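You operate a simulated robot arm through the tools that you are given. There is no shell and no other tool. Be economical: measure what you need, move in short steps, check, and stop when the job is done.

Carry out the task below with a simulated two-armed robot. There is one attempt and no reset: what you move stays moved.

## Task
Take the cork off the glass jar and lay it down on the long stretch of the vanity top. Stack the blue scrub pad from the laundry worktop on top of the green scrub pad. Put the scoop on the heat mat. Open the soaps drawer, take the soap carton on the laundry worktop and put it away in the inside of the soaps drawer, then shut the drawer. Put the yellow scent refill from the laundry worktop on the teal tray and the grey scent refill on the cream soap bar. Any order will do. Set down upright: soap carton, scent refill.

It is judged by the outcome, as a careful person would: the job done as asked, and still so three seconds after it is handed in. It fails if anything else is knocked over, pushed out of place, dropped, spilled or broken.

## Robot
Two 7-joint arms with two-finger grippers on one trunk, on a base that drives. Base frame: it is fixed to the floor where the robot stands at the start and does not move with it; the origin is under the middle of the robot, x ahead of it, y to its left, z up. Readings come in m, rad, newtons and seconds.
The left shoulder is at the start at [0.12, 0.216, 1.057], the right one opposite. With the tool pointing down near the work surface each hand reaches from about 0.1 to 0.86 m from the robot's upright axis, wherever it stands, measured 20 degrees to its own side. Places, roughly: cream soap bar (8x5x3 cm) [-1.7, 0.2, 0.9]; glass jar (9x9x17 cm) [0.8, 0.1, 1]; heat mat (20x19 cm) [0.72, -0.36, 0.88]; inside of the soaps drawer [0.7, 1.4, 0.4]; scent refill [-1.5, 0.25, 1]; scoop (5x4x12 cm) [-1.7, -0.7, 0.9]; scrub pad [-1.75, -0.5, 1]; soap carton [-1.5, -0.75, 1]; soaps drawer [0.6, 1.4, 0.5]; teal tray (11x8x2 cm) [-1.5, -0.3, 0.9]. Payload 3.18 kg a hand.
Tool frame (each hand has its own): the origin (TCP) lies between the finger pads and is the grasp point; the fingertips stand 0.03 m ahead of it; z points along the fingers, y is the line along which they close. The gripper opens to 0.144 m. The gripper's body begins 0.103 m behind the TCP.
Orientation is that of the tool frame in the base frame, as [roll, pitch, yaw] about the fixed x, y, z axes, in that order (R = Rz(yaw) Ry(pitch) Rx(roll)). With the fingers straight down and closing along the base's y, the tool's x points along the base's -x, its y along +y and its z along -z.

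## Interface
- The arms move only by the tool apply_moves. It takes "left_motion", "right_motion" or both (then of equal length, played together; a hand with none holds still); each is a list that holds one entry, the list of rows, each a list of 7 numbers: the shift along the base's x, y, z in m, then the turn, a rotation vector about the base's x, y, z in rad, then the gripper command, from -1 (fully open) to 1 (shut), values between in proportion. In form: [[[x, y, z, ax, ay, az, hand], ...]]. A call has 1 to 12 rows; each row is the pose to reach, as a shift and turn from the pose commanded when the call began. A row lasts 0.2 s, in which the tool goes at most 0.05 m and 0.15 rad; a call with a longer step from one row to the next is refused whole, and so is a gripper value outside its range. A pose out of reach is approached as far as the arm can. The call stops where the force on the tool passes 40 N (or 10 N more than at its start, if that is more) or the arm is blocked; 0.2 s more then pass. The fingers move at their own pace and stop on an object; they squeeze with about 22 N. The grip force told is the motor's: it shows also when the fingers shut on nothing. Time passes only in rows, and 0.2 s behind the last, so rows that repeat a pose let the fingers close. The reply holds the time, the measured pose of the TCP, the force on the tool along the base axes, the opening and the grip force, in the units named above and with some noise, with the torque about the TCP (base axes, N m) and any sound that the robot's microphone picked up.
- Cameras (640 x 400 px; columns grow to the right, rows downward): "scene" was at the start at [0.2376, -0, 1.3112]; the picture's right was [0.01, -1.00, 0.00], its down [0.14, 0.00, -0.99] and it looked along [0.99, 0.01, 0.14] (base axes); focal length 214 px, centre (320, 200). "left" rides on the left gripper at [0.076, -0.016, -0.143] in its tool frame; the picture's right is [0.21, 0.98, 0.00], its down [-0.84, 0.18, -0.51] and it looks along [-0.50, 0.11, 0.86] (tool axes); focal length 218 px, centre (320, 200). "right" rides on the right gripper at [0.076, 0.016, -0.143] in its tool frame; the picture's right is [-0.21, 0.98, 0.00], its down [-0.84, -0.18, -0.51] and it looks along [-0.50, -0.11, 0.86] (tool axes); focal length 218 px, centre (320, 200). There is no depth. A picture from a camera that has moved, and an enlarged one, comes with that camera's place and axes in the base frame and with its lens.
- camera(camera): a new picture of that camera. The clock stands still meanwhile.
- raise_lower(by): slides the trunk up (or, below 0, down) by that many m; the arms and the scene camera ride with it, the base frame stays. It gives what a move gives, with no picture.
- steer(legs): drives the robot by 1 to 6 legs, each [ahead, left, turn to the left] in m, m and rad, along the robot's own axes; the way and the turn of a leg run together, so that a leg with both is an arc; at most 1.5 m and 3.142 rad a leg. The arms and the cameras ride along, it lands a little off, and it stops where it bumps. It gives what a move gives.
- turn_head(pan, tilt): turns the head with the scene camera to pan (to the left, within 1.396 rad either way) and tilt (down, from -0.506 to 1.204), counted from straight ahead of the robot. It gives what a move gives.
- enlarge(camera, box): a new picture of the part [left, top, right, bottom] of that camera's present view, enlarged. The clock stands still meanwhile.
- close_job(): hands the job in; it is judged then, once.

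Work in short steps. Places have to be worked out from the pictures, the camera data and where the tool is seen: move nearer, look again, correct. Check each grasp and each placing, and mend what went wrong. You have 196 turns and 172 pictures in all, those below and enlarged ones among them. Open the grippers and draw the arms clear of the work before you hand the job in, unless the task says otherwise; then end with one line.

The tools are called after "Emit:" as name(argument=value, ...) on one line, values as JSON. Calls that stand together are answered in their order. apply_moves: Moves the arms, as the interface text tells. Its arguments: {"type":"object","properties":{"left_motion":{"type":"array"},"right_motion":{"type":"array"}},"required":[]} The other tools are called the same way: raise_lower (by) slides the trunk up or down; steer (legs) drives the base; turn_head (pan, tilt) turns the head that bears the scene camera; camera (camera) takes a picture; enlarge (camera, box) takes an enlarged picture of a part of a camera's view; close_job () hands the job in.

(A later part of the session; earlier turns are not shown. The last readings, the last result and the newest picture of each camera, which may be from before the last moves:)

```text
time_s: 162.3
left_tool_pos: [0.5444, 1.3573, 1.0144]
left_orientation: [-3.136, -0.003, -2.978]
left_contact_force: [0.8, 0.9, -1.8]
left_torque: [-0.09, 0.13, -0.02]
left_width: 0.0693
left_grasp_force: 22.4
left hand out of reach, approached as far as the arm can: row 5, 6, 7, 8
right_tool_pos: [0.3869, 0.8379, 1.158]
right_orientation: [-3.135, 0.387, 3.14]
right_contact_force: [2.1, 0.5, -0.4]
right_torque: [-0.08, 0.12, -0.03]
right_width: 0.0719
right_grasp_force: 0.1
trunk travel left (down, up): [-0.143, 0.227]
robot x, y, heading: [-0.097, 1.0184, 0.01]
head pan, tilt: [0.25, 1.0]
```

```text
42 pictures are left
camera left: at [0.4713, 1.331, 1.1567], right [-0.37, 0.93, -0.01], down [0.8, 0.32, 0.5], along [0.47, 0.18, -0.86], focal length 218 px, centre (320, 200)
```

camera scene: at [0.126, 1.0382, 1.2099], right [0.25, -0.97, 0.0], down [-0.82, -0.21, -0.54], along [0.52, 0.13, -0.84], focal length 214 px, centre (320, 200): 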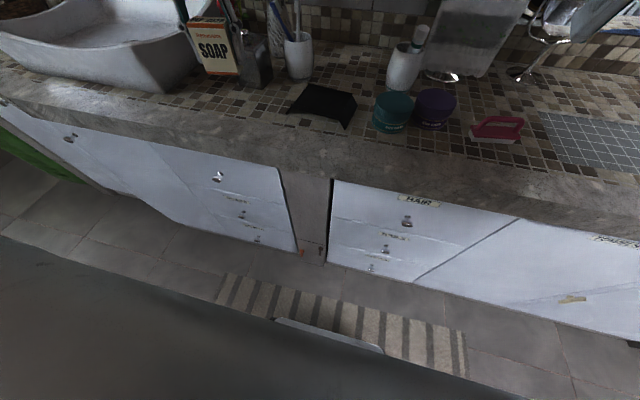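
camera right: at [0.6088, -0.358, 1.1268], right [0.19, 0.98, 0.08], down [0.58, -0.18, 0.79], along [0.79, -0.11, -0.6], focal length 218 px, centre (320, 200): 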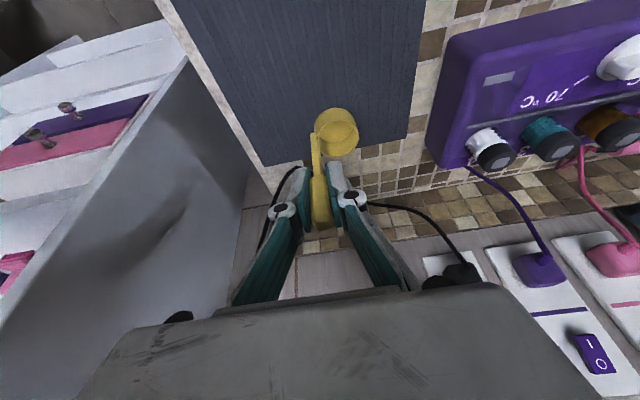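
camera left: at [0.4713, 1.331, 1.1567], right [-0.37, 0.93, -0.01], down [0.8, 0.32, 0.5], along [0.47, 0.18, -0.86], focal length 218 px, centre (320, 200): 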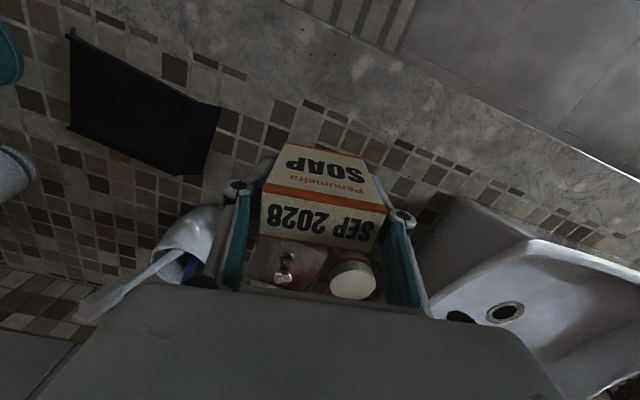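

The spot below the carton is free. Lower it to the surface.

Emit:
apply_moves(left_motion=[[[-0.005, 0, -0.03, 0, 0, 0, 0.6], [-0.005, 0, -0.06, 0, 0, 0, 0.6], [-0.005, 0, -0.072, 0, 0, 0, 0.6], [-0.005, 0, -0.078, 0, 0, 0, 0.6], [-0.005, 0, -0.083, 0, 0, 0, 0.6]]])

```text
time_s: 163.5
left_tool_pos: [0.5356, 1.3558, 0.9361]
left_orientation: [-3.139, -0.001, -2.987]
left_contact_force: [0.2, -0.2, -1.4]
left_torque: [-0.02, 0.03, -0.01]
left_width: 0.0692
left_grasp_force: 21.8
right_tool_pos: [0.3819, 0.8367, 1.161]
right_orientation: [-3.138, 0.395, 3.138]
right_contact_force: [-0.2, -0.4, 0.6]
right_torque: [-0.01, -0.01, 0.01]
right_width: 0.072
right_grasp_force: 0.2
trunk travel left (down, up): [-0.143, 0.227]
robot x, y, heading: [-0.099, 1.0195, 0.004]
head pan, tilt: [0.25, 1.0]
```

Not touching yet; shift 2 cm inward and creep down.

Emit:
apply_moves(left_motion=[[[0.015, 0, 0, 0, 0, 0, 0.6], [0.02, 0, -0.003, 0, 0, 0, 0.6], [0.02, 0, -0.006, 0, 0, 0, 0.6], [0.02, 0, -0.009, 0, 0, 0, 0.6], [0.02, 0, -0.009, 0, 0, 0, 0.6]]])

Emit:
camera(camera="scene")

```text
time_s: 164.7
left_tool_pos: [0.5527, 1.3535, 0.9286]
left_orientation: [-3.138, 0.0, -2.986]
left_contact_force: [-0.5, -0.2, -0.9]
left_torque: [-0.01, 0.0, 0.01]
left_width: 0.0695
left_grasp_force: 22.0
right_tool_pos: [0.3808, 0.8355, 1.1613]
right_orientation: [-3.138, 0.394, 3.137]
right_contact_force: [0.3, 0.7, 0.1]
right_torque: [-0.02, 0.0, 0.0]
right_width: 0.072
right_grasp_force: 0.1
trunk travel left (down, up): [-0.143, 0.227]
robot x, y, heading: [-0.0983, 1.0183, 0.006]
head pan, tilt: [0.25, 1.0]
```

```text
41 pictures are left
camera scene: at [0.1215, 1.0363, 1.2115], right [0.25, -0.97, 0.0], down [-0.81, -0.21, -0.54], along [0.52, 0.14, -0.84], focal length 214 px, centre (320, 200)
```

scene: 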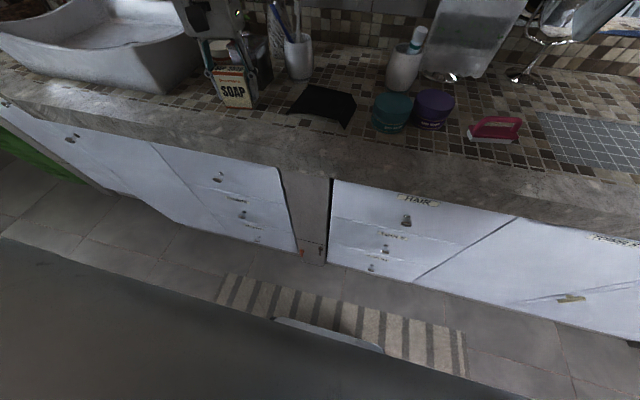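

Continue creeping to contact.

Emit:
apply_moves(left_motion=[[[0, 0, -0.003, 0, 0, 0, 0.6], [0, 0, -0.006, 0, 0, 0, 0.6], [0, 0, -0.009, 0, 0, 0, 0.6], [0, 0, -0.012, 0, 0, 0, 0.6], [0, 0, -0.012, 0, 0, 0, 0.6]]])

```text
time_s: 165.9
left_tool_pos: [0.5536, 1.3546, 0.9204]
left_orientation: [-3.137, 0.004, -2.986]
left_contact_force: [1.5, 0.7, 17.0]
left_torque: [-0.02, -0.07, 0.03]
left_width: 0.0696
left_grasp_force: 22.3
right_tool_pos: [0.3788, 0.8354, 1.1629]
right_orientation: [-3.138, 0.397, 3.137]
right_contact_force: [-0.7, -0.1, 0.4]
right_torque: [0.0, 0.02, -0.01]
right_width: 0.072
right_grasp_force: 0.1
trunk travel left (down, up): [-0.143, 0.227]
robot x, y, heading: [-0.0975, 1.0196, 0.005]
head pan, tilt: [0.25, 1.0]
```

Down. Release, lift and retract.

Emit:
apply_moves(left_motion=[[[0, 0, 0.003, 0, 0, 0, 0.0], [0, 0, 0.003, 0, 0, 0, -0.3], [0, 0, 0.003, 0, 0, 0, -0.3], [0, 0, 0.04, 0, 0, 0, -0.3], [0, 0, 0.08, 0, 0, 0, -0.3], [0, 0, 0.12, 0, 0, 0, -0.3], [-0.04, 0, 0.14, 0, 0, 0, -0.3], [-0.09, 0, 0.14, 0, 0, 0, -0.3], [-0.14, 0.01, 0.14, 0, 0, 0, -0.3], [-0.19, 0.02, 0.14, 0, 0, 0, -0.3], [-0.23, 0.03, 0.14, 0, 0, 0, -0.3], [-0.26, 0.04, 0.14, 0, 0, 0, -0.3]]])

Emit:
steer(legs=[[-0.1, 0.15, 0]])

Emit:
camera(camera="scene")

```text
refused: row 9 steps farther than a row can; nothing moved
```

```text
time_s: 167.8
left_tool_pos: [0.478, 1.5058, 0.9163]
left_orientation: [-3.136, 0.001, -2.985]
left_contact_force: [-4.3, 3.0, 10.8]
left_torque: [0.11, 0.18, 0.02]
left_width: 0.0695
left_grasp_force: 21.4
right_tool_pos: [0.3054, 0.9868, 1.1606]
right_orientation: [-3.14, 0.398, 3.138]
right_contact_force: [0.5, 0.2, 0.4]
right_torque: [-0.01, -0.02, 0.01]
right_width: 0.0722
right_grasp_force: 0.1
trunk travel left (down, up): [-0.143, 0.227]
robot x, y, heading: [-0.1732, 1.1692, 0.007]
head pan, tilt: [0.25, 1.0]
```

```text
40 pictures are left
camera scene: at [0.0447, 1.1869, 1.2117], right [0.25, -0.97, 0.0], down [-0.81, -0.21, -0.54], along [0.52, 0.14, -0.84], focal length 214 px, centre (320, 200)
```

scene: 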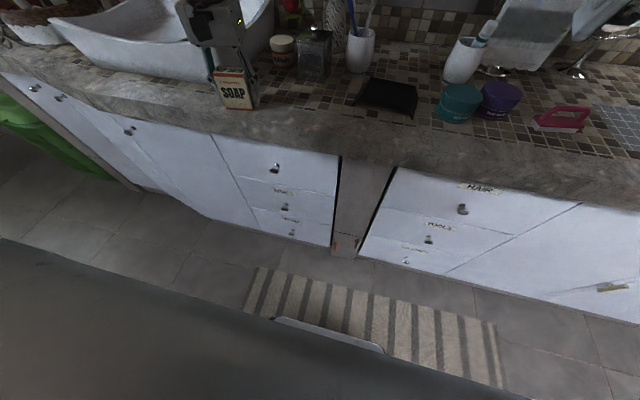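

My mistake: the base moved while still gripping; the carton slid along the edge but stays upright in the grip. But the robot could go further left now, so I can keep holding it and use the right arm for the drawer. Lift the carton and retract it in front of the counter.

Emit:
apply_moves(left_motion=[[[0, 0, 0.02, 0, 0, 0, 0.6], [-0.005, 0, 0.05, 0, 0, 0, 0.6], [-0.02, 0, 0.09, 0, 0, 0, 0.6], [-0.04, 0, 0.13, 0, 0, 0, 0.6], [-0.06, 0, 0.16, 0, 0, 0, 0.6], [-0.08, 0, 0.19, 0, 0, 0, 0.6], [-0.1, 0, 0.22, 0, 0, 0, 0.6]]])

Emit:
camera(camera="left")

```text
time_s: 169.4
left_tool_pos: [0.4339, 1.4942, 1.0629]
left_orientation: [-3.137, 0.0, -2.98]
left_contact_force: [-0.9, 0.7, -1.6]
left_torque: [-0.05, 0.02, -0.01]
left_width: 0.0694
left_grasp_force: 22.1
left hand out of reach, approached as far as the arm can: row 5, 6, 7
right_tool_pos: [0.3064, 0.9886, 1.1619]
right_orientation: [-3.136, 0.395, 3.137]
right_contact_force: [-0.2, 1.1, 0.6]
right_torque: [-0.04, 0.04, -0.01]
right_width: 0.072
right_grasp_force: 0.1
trunk travel left (down, up): [-0.143, 0.227]
robot x, y, heading: [-0.1761, 1.1684, 0.009]
head pan, tilt: [0.25, 1.0]
```

```text
39 pictures are left
camera left: at [0.3598, 1.4666, 1.205], right [-0.36, 0.93, 0.0], down [0.8, 0.31, 0.51], along [0.47, 0.18, -0.86], focal length 218 px, centre (320, 200)
```

left: 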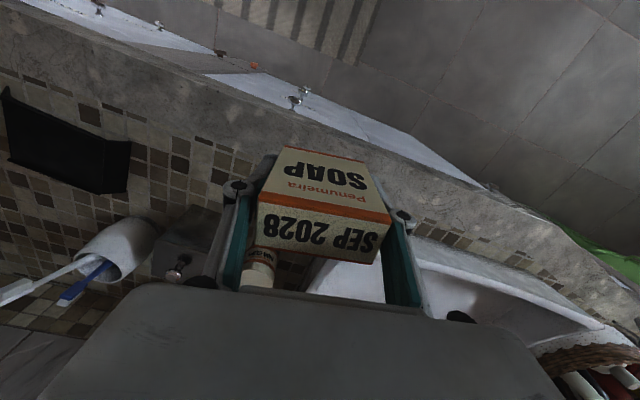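

Retract the carton a bit more, then strafe left so the right arm can reach the knob.

Emit:
apply_moves(left_motion=[[[-0.03, 0, 0.01, 0, 0, 0, 0.6], [-0.06, 0, 0.03, 0, 0, 0, 0.6], [-0.08, 0, 0.05, 0, 0, 0, 0.6]]])

Emit:
steer(legs=[[-0.03, 0.27, 0]])

Emit:
turn_head(pan=-0.1, tilt=1.0)

Emit:
camera(camera="scene")

```text
time_s: 170.2
left_tool_pos: [0.354, 1.4915, 1.1139]
left_orientation: [-3.139, 0.001, -2.985]
left_contact_force: [0.4, -0.6, -1.0]
left_torque: [-0.04, -0.02, 0.02]
left_width: 0.0691
left_grasp_force: 22.1
right_tool_pos: [0.3048, 0.9866, 1.1608]
right_orientation: [-3.139, 0.397, 3.139]
right_contact_force: [-0.9, -0.5, 0.6]
right_torque: [0.01, -0.01, 0.0]
right_width: 0.072
right_grasp_force: 0.1
trunk travel left (down, up): [-0.143, 0.227]
robot x, y, heading: [-0.1692, 1.1702, 0.004]
head pan, tilt: [0.25, 1.0]
```

```text
time_s: 173.0
left_tool_pos: [0.3547, 1.7412, 1.1128]
left_orientation: [-3.14, -0.001, -2.984]
left_contact_force: [0.4, -0.1, -1.4]
left_torque: [0.01, -0.01, 0.02]
left_width: 0.0694
left_grasp_force: 21.7
right_tool_pos: [0.3058, 1.2358, 1.161]
right_orientation: [-3.138, 0.394, 3.137]
right_contact_force: [0.1, -0.5, -0.5]
right_torque: [0.0, 0.0, -0.01]
right_width: 0.0718
right_grasp_force: 0.2
trunk travel left (down, up): [-0.143, 0.227]
robot x, y, heading: [-0.1753, 1.4219, 0.004]
head pan, tilt: [0.25, 1.0]
stopped in leg 1: the robot was blocked; the commanded pose is now the measured one
```

```text
time_s: 173.8
left_tool_pos: [0.3539, 1.74, 1.1133]
left_orientation: [-3.139, -0.002, -2.984]
left_contact_force: [0.1, 1.0, -1.3]
left_torque: [0.02, 0.01, 0.01]
left_width: 0.0692
left_grasp_force: 21.9
right_tool_pos: [0.3054, 1.2365, 1.1603]
right_orientation: [-3.141, 0.393, 3.137]
right_contact_force: [-0.3, -0.4, 0.4]
right_torque: [0.04, 0.01, -0.03]
right_width: 0.072
right_grasp_force: 0.1
trunk travel left (down, up): [-0.143, 0.227]
robot x, y, heading: [-0.1692, 1.4205, 0.004]
head pan, tilt: [-0.099, 1.0]
```

```text
38 pictures are left
camera scene: at [0.0478, 1.412, 1.2115], right [-0.09, -1.0, 0.0], down [-0.84, 0.08, -0.54], along [0.54, -0.05, -0.84], focal length 214 px, centre (320, 200)
```

scene: 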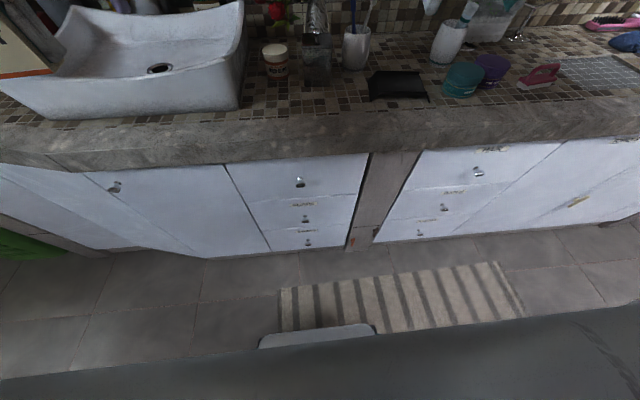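

Now well placed; knob triangulates to ≈(0.432,1.43,0.49). Enlarge to check.

Emit:
enlarge(camera="scene", box=[220, 140, 400, 260])

Emit:
camera(camera="right")

```text
3.33 times, centred on (310, 200) of scene
camera zoom: at [0.0478, 1.412, 1.2115], right [-0.09, -1.0, 0.0], down [-0.84, 0.08, -0.54], along [0.54, -0.05, -0.84], focal length 715 px, centre (353, 200)
```

zoom: 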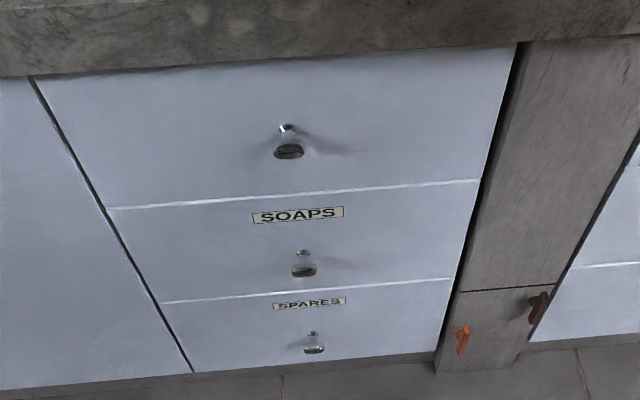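

```text
36 pictures are left
camera right: at [0.179, 1.2537, 1.2626], right [0.2, 0.98, 0.08], down [0.58, -0.18, 0.79], along [0.79, -0.11, -0.6], focal length 218 px, centre (320, 200)
```

right: 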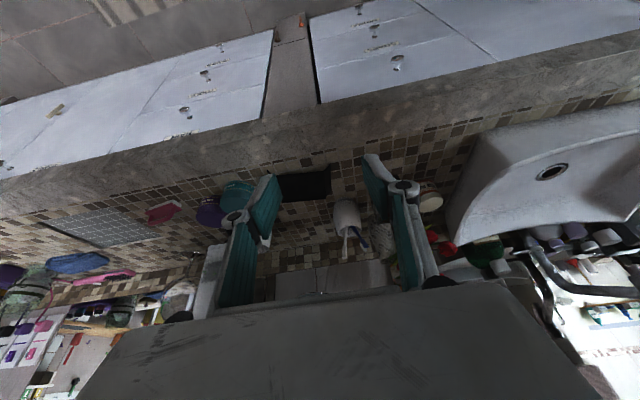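

Knob ≈(0.425,1.433,0.485). Lower the right hand in front of the drawers, tilting the fingers forward.

Emit:
apply_moves(right_motion=[[[-0.01, 0.01, -0.042, 0, -0.03, 0, 0], [-0.02, 0.02, -0.084, 0, -0.06, 0, 0], [-0.03, 0.03, -0.126, 0, -0.1, 0, 0], [-0.04, 0.04, -0.168, 0, -0.15, 0, 0], [-0.05, 0.06, -0.21, 0, -0.2, 0, 0], [-0.06, 0.08, -0.252, 0, -0.25, 0, 0], [-0.07, 0.1, -0.294, 0, -0.3, 0, 0], [-0.08, 0.115, -0.336, 0, -0.36, 0, 0], [-0.08, 0.13, -0.378, 0, -0.42, 0, 0], [-0.08, 0.145, -0.42, 0, -0.48, 0, 0]]])

Emit:
camera(camera="right")

```text
time_s: 174.9
left_tool_pos: [0.3566, 1.7414, 1.1127]
left_orientation: [-3.14, -0.004, -2.984]
left_contact_force: [0.2, -0.2, -2.0]
left_torque: [-0.01, 0.03, 0.01]
left_width: 0.0694
left_grasp_force: 22.4
right_tool_pos: [0.3363, 1.3061, 1.031]
right_orientation: [2.946, 0.556, 2.816]
right_contact_force: [-0.2, 0.1, -0.9]
right_torque: [0.03, 0.01, -0.05]
right_width: 0.072
right_grasp_force: 0.0
right hand out of reach, approached as far as the arm can: row 5
trunk travel left (down, up): [-0.143, 0.227]
robot x, y, heading: [-0.1707, 1.4194, 0.007]
head pan, tilt: [-0.099, 1.0]
stopped in row 5 (right hand): the arm was blocked; the commanded pose is now the measured one
```

```text
35 pictures are left
camera right: at [0.1984, 1.3416, 1.1114], right [0.38, 0.88, 0.27], down [0.36, -0.41, 0.84], along [0.85, -0.22, -0.47], focal length 218 px, centre (320, 200)
```

right: 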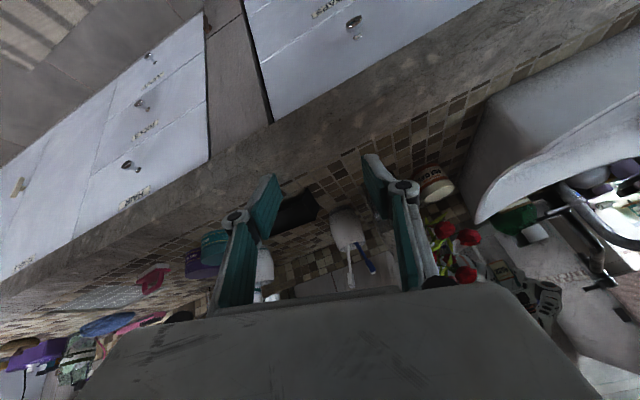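

The steep tilt folds the arm too far; a tilt of ~0.43 suffices. Restore the orientation and descend at x≈0.33.

Emit:
apply_moves(right_motion=[[[-0.005, 0.0, 0.01, -0.05, 0.05, 0.076, 0], [-0.005, 0.01, 0.01, -0.1, 0.1, 0.152, 0], [-0.005, 0.02, 0.01, -0.15, 0.147, 0.228, 0], [-0.005, 0.03, -0.02, -0.15, 0.147, 0.228, 0], [-0.005, 0.05, -0.06, -0.15, 0.147, 0.228, 0], [-0.005, 0.07, -0.1, -0.15, 0.147, 0.228, 0], [-0.005, 0.09, -0.14, -0.15, 0.147, 0.228, 0], [-0.005, 0.11, -0.18, -0.15, 0.147, 0.228, 0], [-0.005, 0.125, -0.225, -0.15, 0.147, 0.228, 0], [-0.005, 0.127, -0.27, -0.15, 0.147, 0.228, 0]]])

Emit:
camera(camera="right")

```text
time_s: 177.2
left_tool_pos: [0.3557, 1.739, 1.1116]
left_orientation: [-3.141, -0.001, -2.985]
left_contact_force: [0.9, -0.2, -0.5]
left_torque: [-0.02, 0.02, -0.02]
left_width: 0.0692
left_grasp_force: 22.2
right_tool_pos: [0.3313, 1.4308, 0.7602]
right_orientation: [-3.141, 0.436, 3.139]
right_contact_force: [0.7, -0.3, -0.1]
right_torque: [-0.01, 0.01, 0.03]
right_width: 0.0718
right_grasp_force: 0.0
trunk travel left (down, up): [-0.143, 0.227]
robot x, y, heading: [-0.1724, 1.4183, 0.009]
head pan, tilt: [-0.099, 1.0]
```

```text
34 pictures are left
camera right: at [0.2005, 1.4479, 0.8561], right [0.19, 0.98, 0.09], down [0.55, -0.18, 0.82], along [0.81, -0.11, -0.57], focal length 218 px, centre (320, 200)
```

right: 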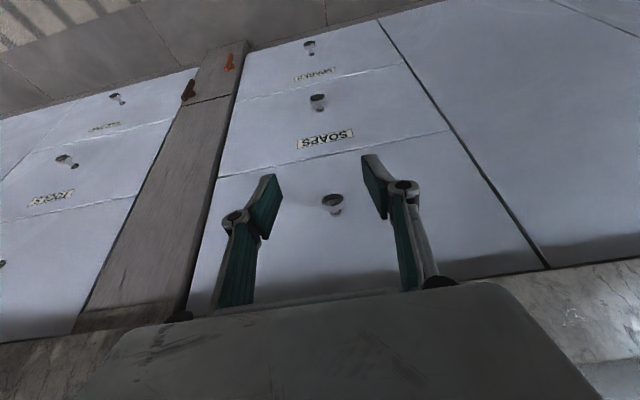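

SOAPS knob confirmed at (0.422,1.431,0.485). Descend, then move in to straddle it.

Emit:
apply_moves(right_motion=[[[0, 0, -0.045, 0, 0, 0, 0], [0, 0, -0.09, 0, 0, 0, 0], [0, 0, -0.135, 0, 0, 0, 0], [0, 0, -0.18, 0, 0, 0, 0], [0, 0, -0.225, 0, 0, 0, 0], [0.005, 0, -0.26, 0, 0, 0, 0], [0.04, 0, -0.26, 0, 0, 0, 0], [0.06, 0, -0.26, 0, 0, 0, 0], [0.06, 0, -0.26, 0, 0, 0, 0]]])

Emit:
camera(camera="right")

```text
time_s: 179.2
left_tool_pos: [0.3549, 1.7386, 1.1134]
left_orientation: [-3.14, -0.001, -2.986]
left_contact_force: [0.9, -0.7, -1.6]
left_torque: [0.02, 0.0, -0.03]
left_width: 0.0693
left_grasp_force: 22.1
right_tool_pos: [0.3926, 1.4341, 0.501]
right_orientation: [3.141, 0.436, 3.14]
right_contact_force: [0.2, -0.6, 0.0]
right_torque: [-0.02, 0.04, -0.02]
right_width: 0.0721
right_grasp_force: 0.1
trunk travel left (down, up): [-0.143, 0.227]
robot x, y, heading: [-0.1734, 1.4181, 0.007]
head pan, tilt: [-0.099, 1.0]
```

```text
33 pictures are left
camera right: at [0.2596, 1.4517, 0.5968], right [0.19, 0.98, 0.09], down [0.55, -0.18, 0.82], along [0.81, -0.11, -0.57], focal length 218 px, centre (320, 200)
```

right: 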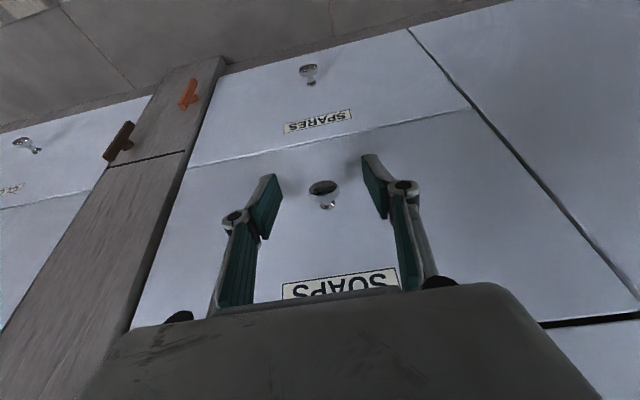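

Refined knob ≈(0.443,1.432,0.452). Move in to it.

Emit:
apply_moves(right_motion=[[[0.01, -0.001, -0.02, 0, 0, 0, 0], [0.025, -0.002, -0.034, 0, 0, 0, 0], [0.039, -0.002, -0.034, 0, 0, 0, 0], [0.039, -0.002, -0.034, 0, 0, 0, 0]]])

Emit:
camera(camera="right")

```text
time_s: 180.2
left_tool_pos: [0.3558, 1.7398, 1.113]
left_orientation: [-3.138, -0.002, -2.986]
left_contact_force: [-0.7, 0.4, -1.3]
left_torque: [0.01, 0.01, -0.01]
left_width: 0.0694
left_grasp_force: 21.6
right_tool_pos: [0.4289, 1.4329, 0.466]
right_orientation: [3.141, 0.434, 3.14]
right_contact_force: [-2.7, -1.1, 1.4]
right_torque: [0.02, 0.06, 0.1]
right_width: 0.0718
right_grasp_force: 0.1
trunk travel left (down, up): [-0.143, 0.227]
robot x, y, heading: [-0.1746, 1.4227, 0.006]
head pan, tilt: [-0.099, 1.0]
```

```text
32 pictures are left
camera right: at [0.2983, 1.4493, 0.5633], right [0.19, 0.98, 0.09], down [0.55, -0.18, 0.82], along [0.81, -0.11, -0.57], focal length 218 px, centre (320, 200)
```

right: 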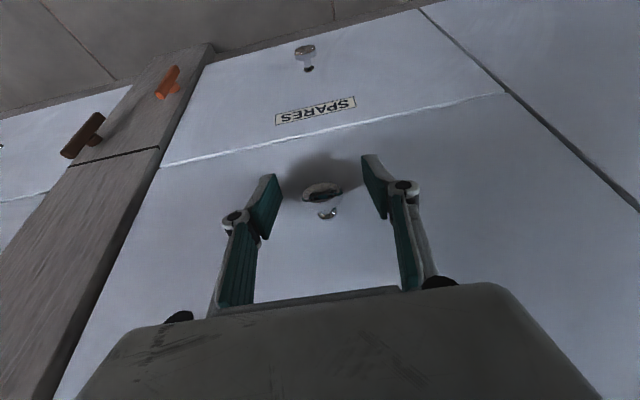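

Knob sits at the TCP, fingertips near the panel. Close on it.

Emit:
apply_moves(right_motion=[[[0, 0, 0, 0, 0, 0, 0.5], [0, 0, 0, 0, 0, 0, 1], [0, 0, 0, 0, 0, 0, 1], [0, 0, 0, 0, 0, 0, 1]]])

```text
time_s: 181.2
left_tool_pos: [0.3548, 1.7404, 1.1128]
left_orientation: [-3.138, -0.001, -2.987]
left_contact_force: [0.7, -0.1, -1.1]
left_torque: [-0.01, -0.02, -0.01]
left_width: 0.0694
left_grasp_force: 21.8
right_tool_pos: [0.4304, 1.4329, 0.4672]
right_orientation: [3.138, 0.435, 3.139]
right_contact_force: [-6.0, 9.6, -3.3]
right_torque: [0.01, 0.01, 0.04]
right_width: 0.0316
right_grasp_force: 44.7
trunk travel left (down, up): [-0.143, 0.227]
robot x, y, heading: [-0.1751, 1.4181, 0.005]
head pan, tilt: [-0.099, 1.0]
```

Gripped the knob. Pull the drawer toward the robot.

Emit:
apply_moves(right_motion=[[[-0.015, 0, 0, 0, 0, 0, 1], [-0.035, 0, 0, 0, 0, 0, 1], [-0.055, 0, 0, 0, 0, 0, 1], [-0.075, 0, 0, 0, 0, 0, 1], [-0.095, 0, 0, 0, 0, 0, 1], [-0.115, 0, 0, 0, 0, 0, 1], [-0.135, 0, 0, 0, 0, 0, 1], [-0.155, 0, 0, 0, 0, 0, 1]]])

Emit:
camera(camera="scene")

```text
time_s: 182.9
left_tool_pos: [0.3558, 1.7427, 1.1127]
left_orientation: [-3.138, -0.003, -2.985]
left_contact_force: [0.0, 0.6, -1.4]
left_torque: [-0.01, 0.02, -0.01]
left_width: 0.0693
left_grasp_force: 21.7
right_tool_pos: [0.2722, 1.4334, 0.4671]
right_orientation: [3.138, 0.429, -3.139]
right_contact_force: [-1.7, 28.6, -17.3]
right_torque: [-0.31, -0.36, 0.03]
right_width: 0.0314
right_grasp_force: 45.1
trunk travel left (down, up): [-0.143, 0.227]
robot x, y, heading: [-0.1742, 1.4209, 0.004]
head pan, tilt: [-0.099, 1.0]
```

```text
31 pictures are left
camera scene: at [0.0488, 1.4132, 1.2112], right [-0.09, -1.0, 0.0], down [-0.84, 0.08, -0.54], along [0.54, -0.05, -0.84], focal length 214 px, centre (320, 200)
```

scene: 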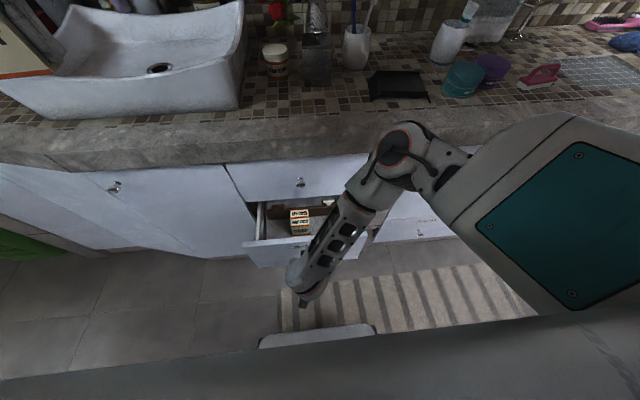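

Drawer is opening (soap cartons inside). Relax the sideways load and pull further.

Emit:
apply_moves(right_motion=[[[-0.01, 0.005, -0.003, 0, 0, 0, 1], [-0.025, 0.007, -0.004, 0, 0, 0, 1], [-0.04, 0.007, -0.004, 0, 0, 0, 1], [-0.055, 0.007, -0.004, 0, 0, 0, 1], [-0.07, 0.007, -0.004, 0, 0, 0, 1], [-0.08, 0.007, -0.004, 0, 0, 0, 1]]])

Emit:
camera(camera="scene")

```text
time_s: 183.5
left_tool_pos: [0.3522, 1.74, 1.1159]
left_orientation: [-3.139, 0.001, -2.987]
left_contact_force: [-0.5, 0.3, -1.1]
left_torque: [-0.02, -0.01, -0.05]
left_width: 0.0692
left_grasp_force: 22.3
right_tool_pos: [0.2686, 1.4337, 0.468]
right_orientation: [-3.141, 0.448, 3.136]
right_contact_force: [19.2, -8.4, 22.7]
right_torque: [1.66, 9.86, 1.51]
right_width: 0.032
right_grasp_force: 44.9
trunk travel left (down, up): [-0.143, 0.227]
robot x, y, heading: [-0.1759, 1.4189, 0.006]
head pan, tilt: [-0.099, 1.0]
stopped in row 2 (right hand): the force on the tool passed its limit at 57 N (the readings are from after the stop); the commanded pose is now the measured one
```

```text
30 pictures are left
camera scene: at [0.0475, 1.4115, 1.2122], right [-0.1, -1.0, 0.0], down [-0.84, 0.08, -0.54], along [0.54, -0.05, -0.84], focal length 214 px, centre (320, 200)
```

scene: 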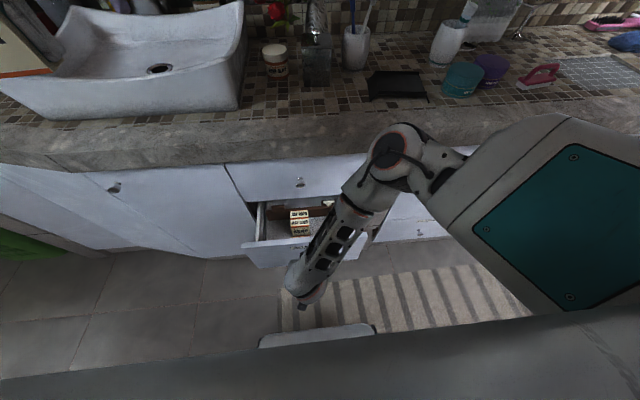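

Possibly my wrist is too near my own base. Let the base do the pulling: drive back 8 cm while gripping.

Emit:
steer(legs=[[-0.08, 0, 0]])

Emit:
enlarge(camera="scene", box=[200, 120, 440, 300])

```text
time_s: 184.2
left_tool_pos: [0.3542, 1.7374, 1.1131]
left_orientation: [-3.141, 0.001, -2.988]
left_contact_force: [-0.5, 0.1, -0.5]
left_torque: [-0.01, 0.03, 0.03]
left_width: 0.0693
left_grasp_force: 22.1
right_tool_pos: [0.2702, 1.4336, 0.4683]
right_orientation: [3.141, 0.451, 3.141]
right_contact_force: [5.3, -3.6, 16.7]
right_torque: [0.55, 3.49, 0.57]
right_width: 0.0319
right_grasp_force: 44.8
trunk travel left (down, up): [-0.143, 0.227]
robot x, y, heading: [-0.1752, 1.419, -0.001]
head pan, tilt: [-0.099, 1.0]
stopped in leg 1: the robot was blocked; the commanded pose is now the measured one
```

```text
2.22 times, centred on (320, 210) of scene
camera zoom: at [0.047, 1.4101, 1.2115], right [-0.1, -1.0, 0.0], down [-0.84, 0.08, -0.54], along [0.54, -0.05, -0.84], focal length 477 px, centre (320, 178)
```

zoom: 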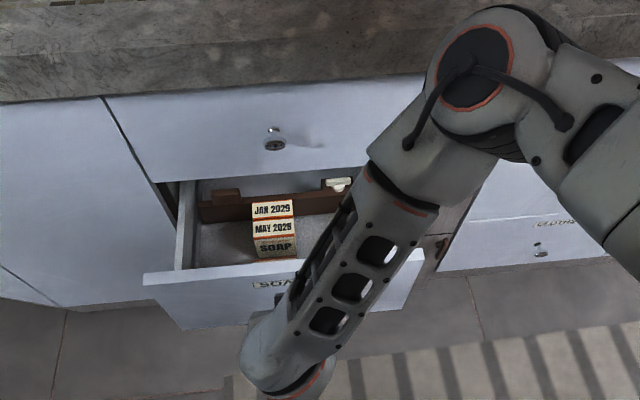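

The drawer is at its stop, open ~16 cm; enough. Release the knob and raise the right hand out of the way.

Emit:
apply_moves(right_motion=[[[0, 0, 0, 0, 0, 0, 0.3], [0, 0, 0, 0, 0, 0, 0], [0, 0, 0, 0, 0, 0, 0], [-0.01, 0, 0.03, 0, 0, 0, 0], [-0.015, 0, 0.07, 0, 0, 0, 0], [-0.015, -0.01, 0.115, 0, 0, 0, 0], [-0.015, -0.03, 0.16, 0, 0, 0, 0], [-0.01, -0.05, 0.2, 0, 0, 0, 0], [0, -0.07, 0.24, 0, 0, 0, 0], [0.01, -0.09, 0.28, 0, 0, 0, 0], [0.02, -0.11, 0.32, 0, 0, 0, 0], [0.02, -0.13, 0.36, 0, 0, 0, 0]]])

Emit:
apply_moves(right_motion=[[[0.0, -0.03, 0.03, 0, 0, 0, 0], [0, -0.06, 0.06, 0, 0, 0, 0], [0, -0.09, 0.1, 0, 0, 0, 0], [0, -0.11, 0.14, 0, 0, 0, 0], [0, -0.13, 0.18, 0, 0, 0, 0]]])

Emit:
enlarge(camera="scene", box=[200, 120, 440, 300])

```text
time_s: 186.8
left_tool_pos: [0.3533, 1.7366, 1.115]
left_orientation: [-3.139, 0.001, -2.988]
left_contact_force: [-0.8, -0.9, -0.4]
left_torque: [0.02, -0.01, 0.02]
left_width: 0.0689
left_grasp_force: 22.1
right_tool_pos: [0.285, 1.3032, 0.8278]
right_orientation: [-3.14, 0.449, -3.141]
right_contact_force: [-0.1, 0.6, -0.2]
right_torque: [0.02, -0.03, 0.04]
right_width: 0.0718
right_grasp_force: 0.2
trunk travel left (down, up): [-0.143, 0.227]
robot x, y, heading: [-0.1722, 1.4168, -0.001]
head pan, tilt: [-0.099, 1.0]
```

```text
time_s: 188.0
left_tool_pos: [0.3519, 1.738, 1.1142]
left_orientation: [-3.14, 0.001, -2.989]
left_contact_force: [-1.5, -0.4, -0.4]
left_torque: [0.01, -0.04, -0.03]
left_width: 0.0693
left_grasp_force: 21.6
right_tool_pos: [0.2848, 1.1717, 1.0096]
right_orientation: [3.142, 0.451, -3.14]
right_contact_force: [0.2, 0.4, 0.6]
right_torque: [0.01, 0.04, 0.01]
right_width: 0.0719
right_grasp_force: 0.0
right hand out of reach, approached as far as the arm can: row 1, 2, 3
trunk travel left (down, up): [-0.143, 0.227]
robot x, y, heading: [-0.1748, 1.4166, 0.005]
head pan, tilt: [-0.099, 1.0]
```

```text
2.22 times, centred on (320, 210) of scene
camera zoom: at [0.0459, 1.4101, 1.212], right [-0.1, -1.0, 0.0], down [-0.84, 0.08, -0.54], along [0.54, -0.05, -0.84], focal length 477 px, centre (320, 178)
```

zoom: 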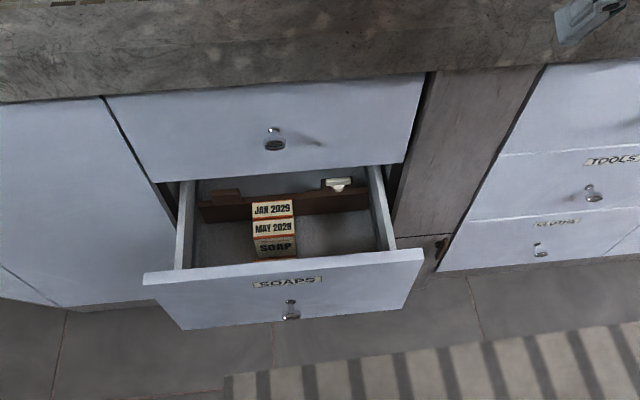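

Clear view: drawer floor z≈0.36, walls to ≈0.55; front gap at x 0.345–0.42 before the existing cartons. I'll set the carton at about (0.38,1.38). Move the left hand down to above the drawer, aligning yaw.

Emit:
apply_moves(left_motion=[[[0.002, -0.03, -0.02, 0, 0, -0.015, 0.6], [0.004, -0.06, -0.05, 0, 0, -0.03, 0.6], [0.006, -0.09, -0.085, 0, 0, -0.045, 0.6], [0.008, -0.12, -0.12, 0, 0, -0.06, 0.6], [0.01, -0.15, -0.155, 0, 0, -0.075, 0.6], [0.012, -0.18, -0.19, 0, 0, -0.09, 0.6], [0.014, -0.21, -0.225, 0, 0, -0.105, 0.6], [0.016, -0.24, -0.26, 0, 0, -0.12, 0.6], [0.018, -0.27, -0.295, 0, 0, -0.135, 0.6], [0.02, -0.3, -0.33, 0, 0, -0.145, 0.6], [0.022, -0.33, -0.365, 0, 0, -0.155, 0.6], [0.024, -0.356, -0.4, 0, 0, -0.155, 0.6]]])

Emit:
camera(camera="left")

Emit:
enlarge(camera="scene", box=[200, 120, 440, 300])

```text
time_s: 190.6
left_tool_pos: [0.3775, 1.3831, 0.7138]
left_orientation: [-3.14, -0.002, 3.139]
left_contact_force: [-0.2, 0.3, -1.7]
left_torque: [0.01, 0.02, 0.03]
left_width: 0.0691
left_grasp_force: 21.6
right_tool_pos: [0.2866, 1.1716, 1.0078]
right_orientation: [-3.141, 0.449, 3.141]
right_contact_force: [-0.1, -0.1, 0.2]
right_torque: [0.01, 0.01, 0.0]
right_width: 0.0718
right_grasp_force: 0.2
trunk travel left (down, up): [-0.143, 0.227]
robot x, y, heading: [-0.1701, 1.4175, 0.001]
head pan, tilt: [-0.099, 1.0]
```

```text
27 pictures are left
camera left: at [0.3008, 1.3677, 0.8555], right [-0.21, 0.98, 0.0], down [0.84, 0.18, 0.51], along [0.5, 0.1, -0.86], focal length 218 px, centre (320, 200)
```

left: 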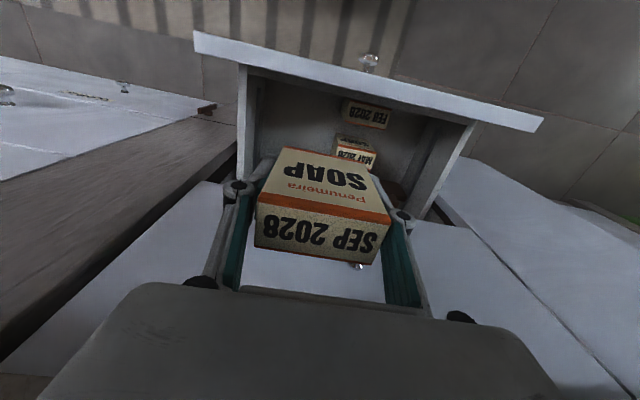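

```text
2.22 times, centred on (320, 210) of scene
camera zoom: at [0.0477, 1.4098, 1.2113], right [-0.1, -1.0, 0.0], down [-0.84, 0.08, -0.54], along [0.54, -0.05, -0.84], focal length 477 px, centre (320, 178)
```

zoom: 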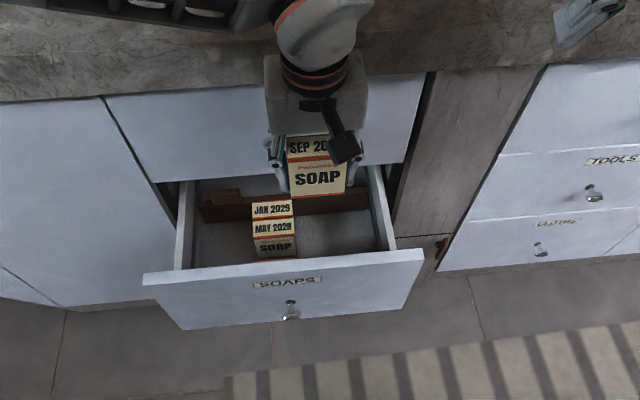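

The file of cartons occupies y≈1.425–1.495; right wall inner ≈1.305. Target centre y≈1.367, x≈0.385. Lower to just inside and re-check.

Emit:
apply_moves(left_motion=[[[0.003, -0.008, -0.03, 0, 0, 0, 0.6], [0.007, -0.016, -0.06, 0, 0, 0, 0.6], [0.007, -0.016, -0.095, 0, 0, 0, 0.6], [0.007, -0.016, -0.13, 0, 0, 0, 0.6], [0.007, -0.016, -0.16, 0, 0, 0, 0.6], [0.007, -0.016, -0.185, 0, 0, 0, 0.6], [0.007, -0.016, -0.185, 0, 0, 0, 0.6]]])

Emit:
camera(camera="left")

Emit:
enlarge(camera="scene", box=[240, 160, 400, 280])

```text
time_s: 191.9
left_tool_pos: [0.4169, 1.352, 0.6459]
left_orientation: [-3.078, 0.13, 3.14]
left_contact_force: [-1.1, -0.4, -0.8]
left_torque: [0.06, -0.05, 0.01]
left_width: 0.0694
left_grasp_force: 22.3
right_tool_pos: [0.2632, 1.1878, 1.0343]
right_orientation: [-3.128, 0.495, -3.126]
right_contact_force: [-0.6, 0.8, 0.3]
right_torque: [-0.14, 0.05, -0.07]
right_width: 0.072
right_grasp_force: 0.0
trunk travel left (down, up): [-0.143, 0.227]
robot x, y, heading: [-0.1734, 1.4227, 0.011]
head pan, tilt: [-0.099, 1.0]
stopped in row 6 (left hand): the force on the tool passed its limit at 82 N (the readings are from after the stop); the commanded pose is now the measured one
```

```text
25 pictures are left
camera left: at [0.321, 1.344, 0.778], right [-0.2, 0.98, -0.09], down [0.77, 0.21, 0.6], along [0.61, 0.05, -0.79], focal length 218 px, centre (320, 200)
```

left: 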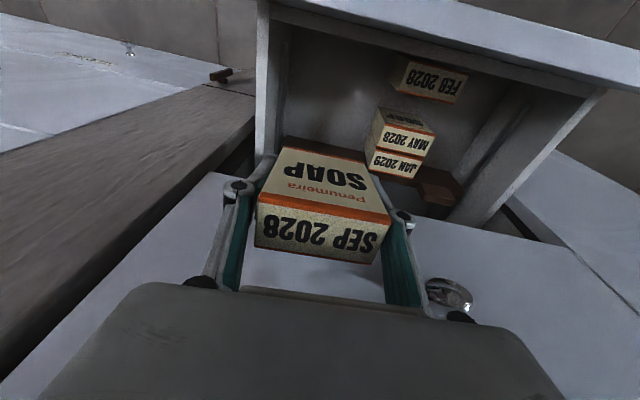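

```text
3.33 times, centred on (320, 220) of scene
camera zoom: at [0.0141, 1.4267, 1.2226], right [-0.09, -1.0, 0.01], down [-0.82, 0.07, -0.56], along [0.56, -0.06, -0.83], focal length 715 px, centre (320, 133)
```

zoom: 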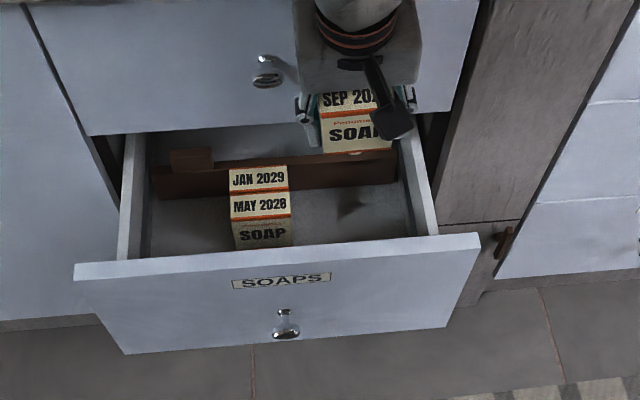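

The arm above the hand hit the counter edge. Back the hand away from it, re-level, and use x≈0.345 instead (panel inner face ≈0.30).

Emit:
apply_moves(left_motion=[[[-0.02, 0.0, 0.01, 0.0, 0.0, 0, 0.6], [-0.05, 0.005, 0.03, 0.02, 0.04, 0, 0.6], [-0.074, 0.01, 0.04, 0.04, 0.09, 0, 0.6], [-0.074, 0.013, 0.04, 0.0635, 0.129, 0, 0.6], [-0.074, 0.013, 0.04, 0.0635, 0.129, 0, 0.6]]])

Emit:
camera(camera="left")

Emit:
camera(camera="scene")

```text
time_s: 193.1
left_tool_pos: [0.3495, 1.3649, 0.6399]
left_orientation: [3.11, -0.057, -3.134]
left_contact_force: [-0.1, -0.4, -1.0]
left_torque: [0.01, -0.01, 0.0]
left_width: 0.0693
left_grasp_force: 21.9
right_tool_pos: [0.2865, 1.1732, 1.0082]
right_orientation: [3.141, 0.451, -3.138]
right_contact_force: [-0.7, 0.8, 0.3]
right_torque: [0.03, 0.0, 0.03]
right_width: 0.072
right_grasp_force: 0.0
trunk travel left (down, up): [-0.143, 0.227]
robot x, y, heading: [-0.1734, 1.4203, 0.0]
head pan, tilt: [-0.099, 1.0]
```

```text
23 pictures are left
camera left: at [0.2811, 1.345, 0.7859], right [-0.21, 0.98, 0.04], down [0.87, 0.17, 0.46], along [0.45, 0.14, -0.88], focal length 218 px, centre (320, 200)
```

left: 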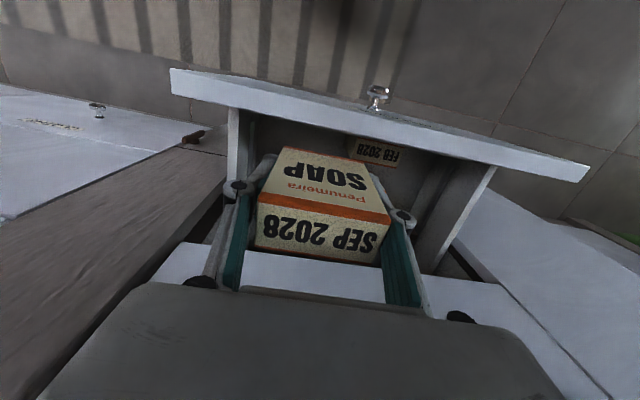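

```text
22 pictures are left
camera scene: at [0.0472, 1.4113, 1.2116], right [-0.1, -1.0, 0.0], down [-0.84, 0.08, -0.54], along [0.54, -0.05, -0.84], focal length 214 px, centre (320, 200)
```

scene: 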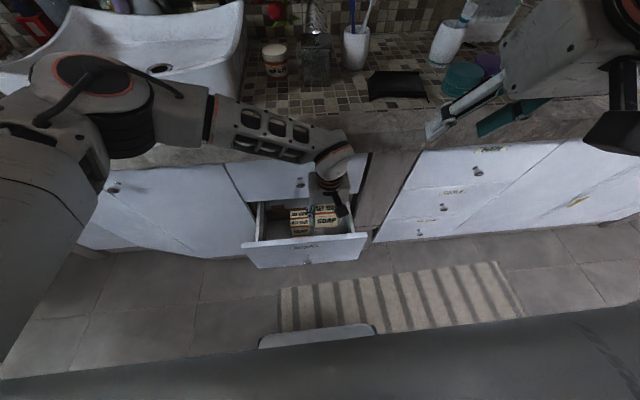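

Now clear of the edge. Re-level and lower to TCP z≈0.50.

Emit:
apply_moves(left_motion=[[[0.0, 0.0, -0.02, -0.015, -0.028, 0, 0.6], [0.0, 0.001, -0.05, -0.031, -0.057, 0, 0.6], [0.0, 0.001, -0.08, -0.031, -0.057, 0, 0.6], [0.0, 0.001, -0.11, -0.031, -0.057, 0, 0.6], [0.0, 0.001, -0.14, -0.031, -0.057, 0, 0.6]]])

Emit:
enlarge(camera="scene", box=[220, 140, 400, 280])

Emit:
camera(camera="left")

```text
time_s: 194.3
left_tool_pos: [0.3496, 1.3663, 0.5005]
left_orientation: [-3.139, 0.003, -3.135]
left_contact_force: [0.5, 0.3, -0.8]
left_torque: [0.0, 0.03, -0.02]
left_width: 0.0694
left_grasp_force: 22.1
right_tool_pos: [0.2885, 1.1738, 1.0079]
right_orientation: [-3.141, 0.449, -3.137]
right_contact_force: [0.7, 0.2, -0.6]
right_torque: [0.01, 0.04, -0.03]
right_width: 0.0719
right_grasp_force: 0.0
trunk travel left (down, up): [-0.143, 0.227]
robot x, y, heading: [-0.1748, 1.4173, 0.004]
head pan, tilt: [-0.099, 1.0]
```

```text
2.86 times, centred on (310, 210) of scene
camera zoom: at [0.0482, 1.4115, 1.2113], right [-0.1, -1.0, 0.0], down [-0.84, 0.08, -0.54], along [0.54, -0.05, -0.84], focal length 613 px, centre (349, 171)
```

zoom: 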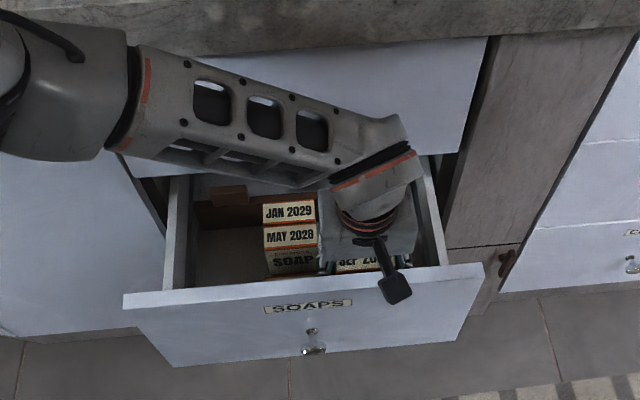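

```text
20 pictures are left
camera left: at [0.272, 1.3487, 0.6415], right [-0.21, 0.98, 0.0], down [0.84, 0.18, 0.51], along [0.5, 0.11, -0.86], focal length 218 px, centre (320, 200)
```

left: 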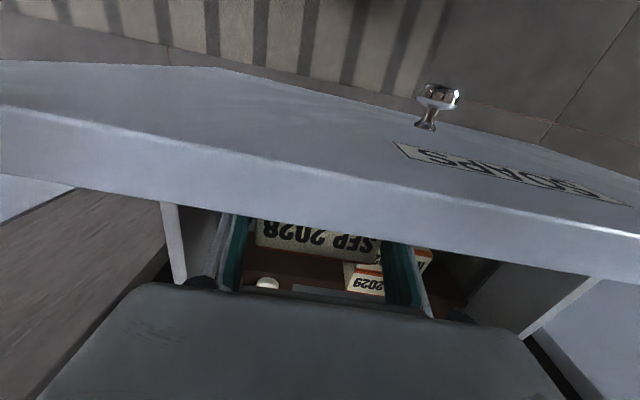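

Inside the drawer with clearance. Creep down to the floor contact.

Emit:
apply_moves(left_motion=[[[0, 0, -0.012, 0, 0, 0, 0.6], [0, 0, -0.024, 0, 0, 0, 0.6], [0, 0, -0.034, 0, 0, 0, 0.6], [0, 0, -0.042, 0, 0, 0, 0.6], [0, 0, -0.048, 0, 0, 0, 0.6], [0, 0, -0.054, 0, 0, 0, 0.6], [0, 0, -0.06, 0, 0, 0, 0.6]]])

```text
time_s: 195.9
left_tool_pos: [0.351, 1.3653, 0.4454]
left_orientation: [-3.139, 0.008, -3.136]
left_contact_force: [0.0, 4.6, 20.0]
left_torque: [-0.79, 0.86, -0.15]
left_width: 0.0692
left_grasp_force: 21.9
right_tool_pos: [0.2857, 1.1739, 1.0108]
right_orientation: [3.141, 0.453, -3.139]
right_contact_force: [0.3, 0.7, 0.5]
right_torque: [0.01, 0.0, 0.01]
right_width: 0.0716
right_grasp_force: 0.1
trunk travel left (down, up): [-0.143, 0.227]
robot x, y, heading: [-0.1741, 1.4187, 0.005]
head pan, tilt: [-0.099, 1.0]
```

Contact; check whether it's the carton's base or the hand against the panel.

Emit:
enlarge(camera="scene", box=[260, 170, 380, 270])

Emit:
camera(camera="left")

```text
4.00 times, centred on (320, 220) of scene
camera zoom: at [0.0458, 1.4119, 1.2126], right [-0.1, -1.0, 0.0], down [-0.84, 0.08, -0.54], along [0.54, -0.05, -0.84], focal length 858 px, centre (320, 120)
```

zoom: 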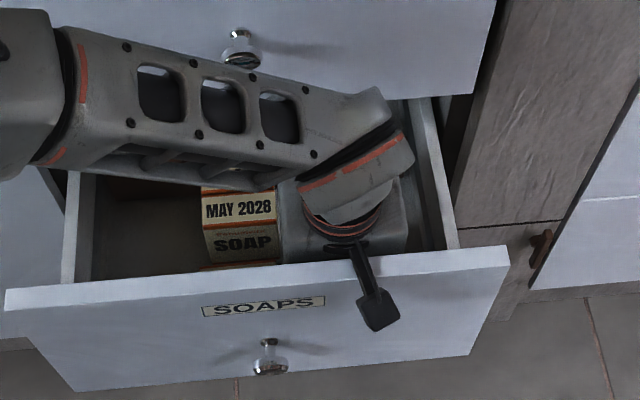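

```text
18 pictures are left
camera left: at [0.2732, 1.3501, 0.5855], right [-0.21, 0.98, 0.0], down [0.84, 0.19, 0.51], along [0.5, 0.11, -0.86], focal length 218 px, centre (320, 200)
```

left: 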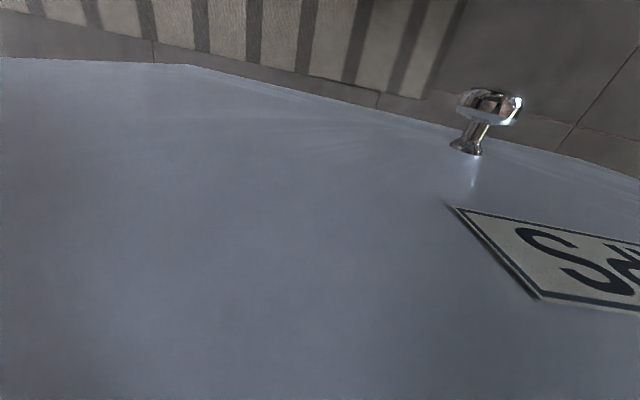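

The camera bracket rests on the panel's top edge just as the carton reaches the floor (neighbour carton tops ≈0.495 imply floor ≈0.39–0.41, my carton base ≈0.39). Release gently and lift straight up.

Emit:
apply_moves(left_motion=[[[0, 0, 0.0, 0, 0, 0, 0.0], [0, 0, 0.0, 0, 0, 0, -0.15], [0, 0, 0.0, 0, 0, 0, -0.15], [0, 0, 0.02, 0, 0, 0, -0.15], [0, 0, 0.045, 0, 0, 0, -0.15], [0, 0, 0.08, 0, 0, 0, -0.15], [0, 0, 0.12, 0, 0, 0, -0.15], [0, 0, 0.16, 0, 0, 0, -0.15], [0, 0, 0.2, 0, 0, 0, -0.15]]])

Emit:
camera(camera="left")

```text
time_s: 197.9
left_tool_pos: [0.3504, 1.3669, 0.6423]
left_orientation: [-3.139, 0.001, -3.137]
left_contact_force: [-1.1, 0.2, -0.5]
left_torque: [-0.02, -0.03, -0.01]
left_width: 0.0826
left_grasp_force: 0.1
right_tool_pos: [0.2876, 1.1736, 1.0083]
right_orientation: [-3.141, 0.449, -3.139]
right_contact_force: [0.7, 0.2, -0.6]
right_torque: [0.0, -0.01, 0.03]
right_width: 0.072
right_grasp_force: 0.1
trunk travel left (down, up): [-0.143, 0.227]
robot x, y, heading: [-0.1739, 1.4186, 0.004]
head pan, tilt: [-0.099, 1.0]
```

```text
17 pictures are left
camera left: at [0.2715, 1.3506, 0.7836], right [-0.21, 0.98, 0.0], down [0.84, 0.18, 0.51], along [0.5, 0.11, -0.86], focal length 218 px, centre (320, 200)
```

left: 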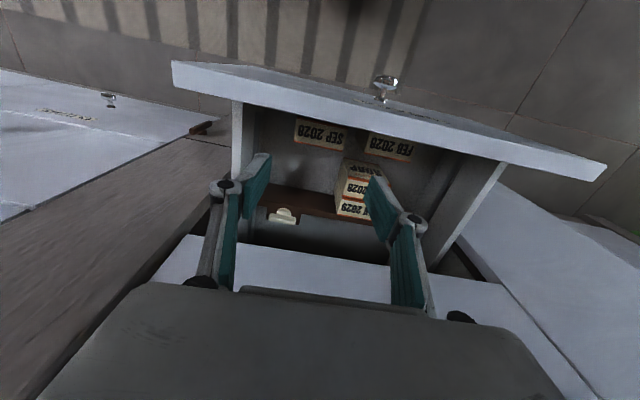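

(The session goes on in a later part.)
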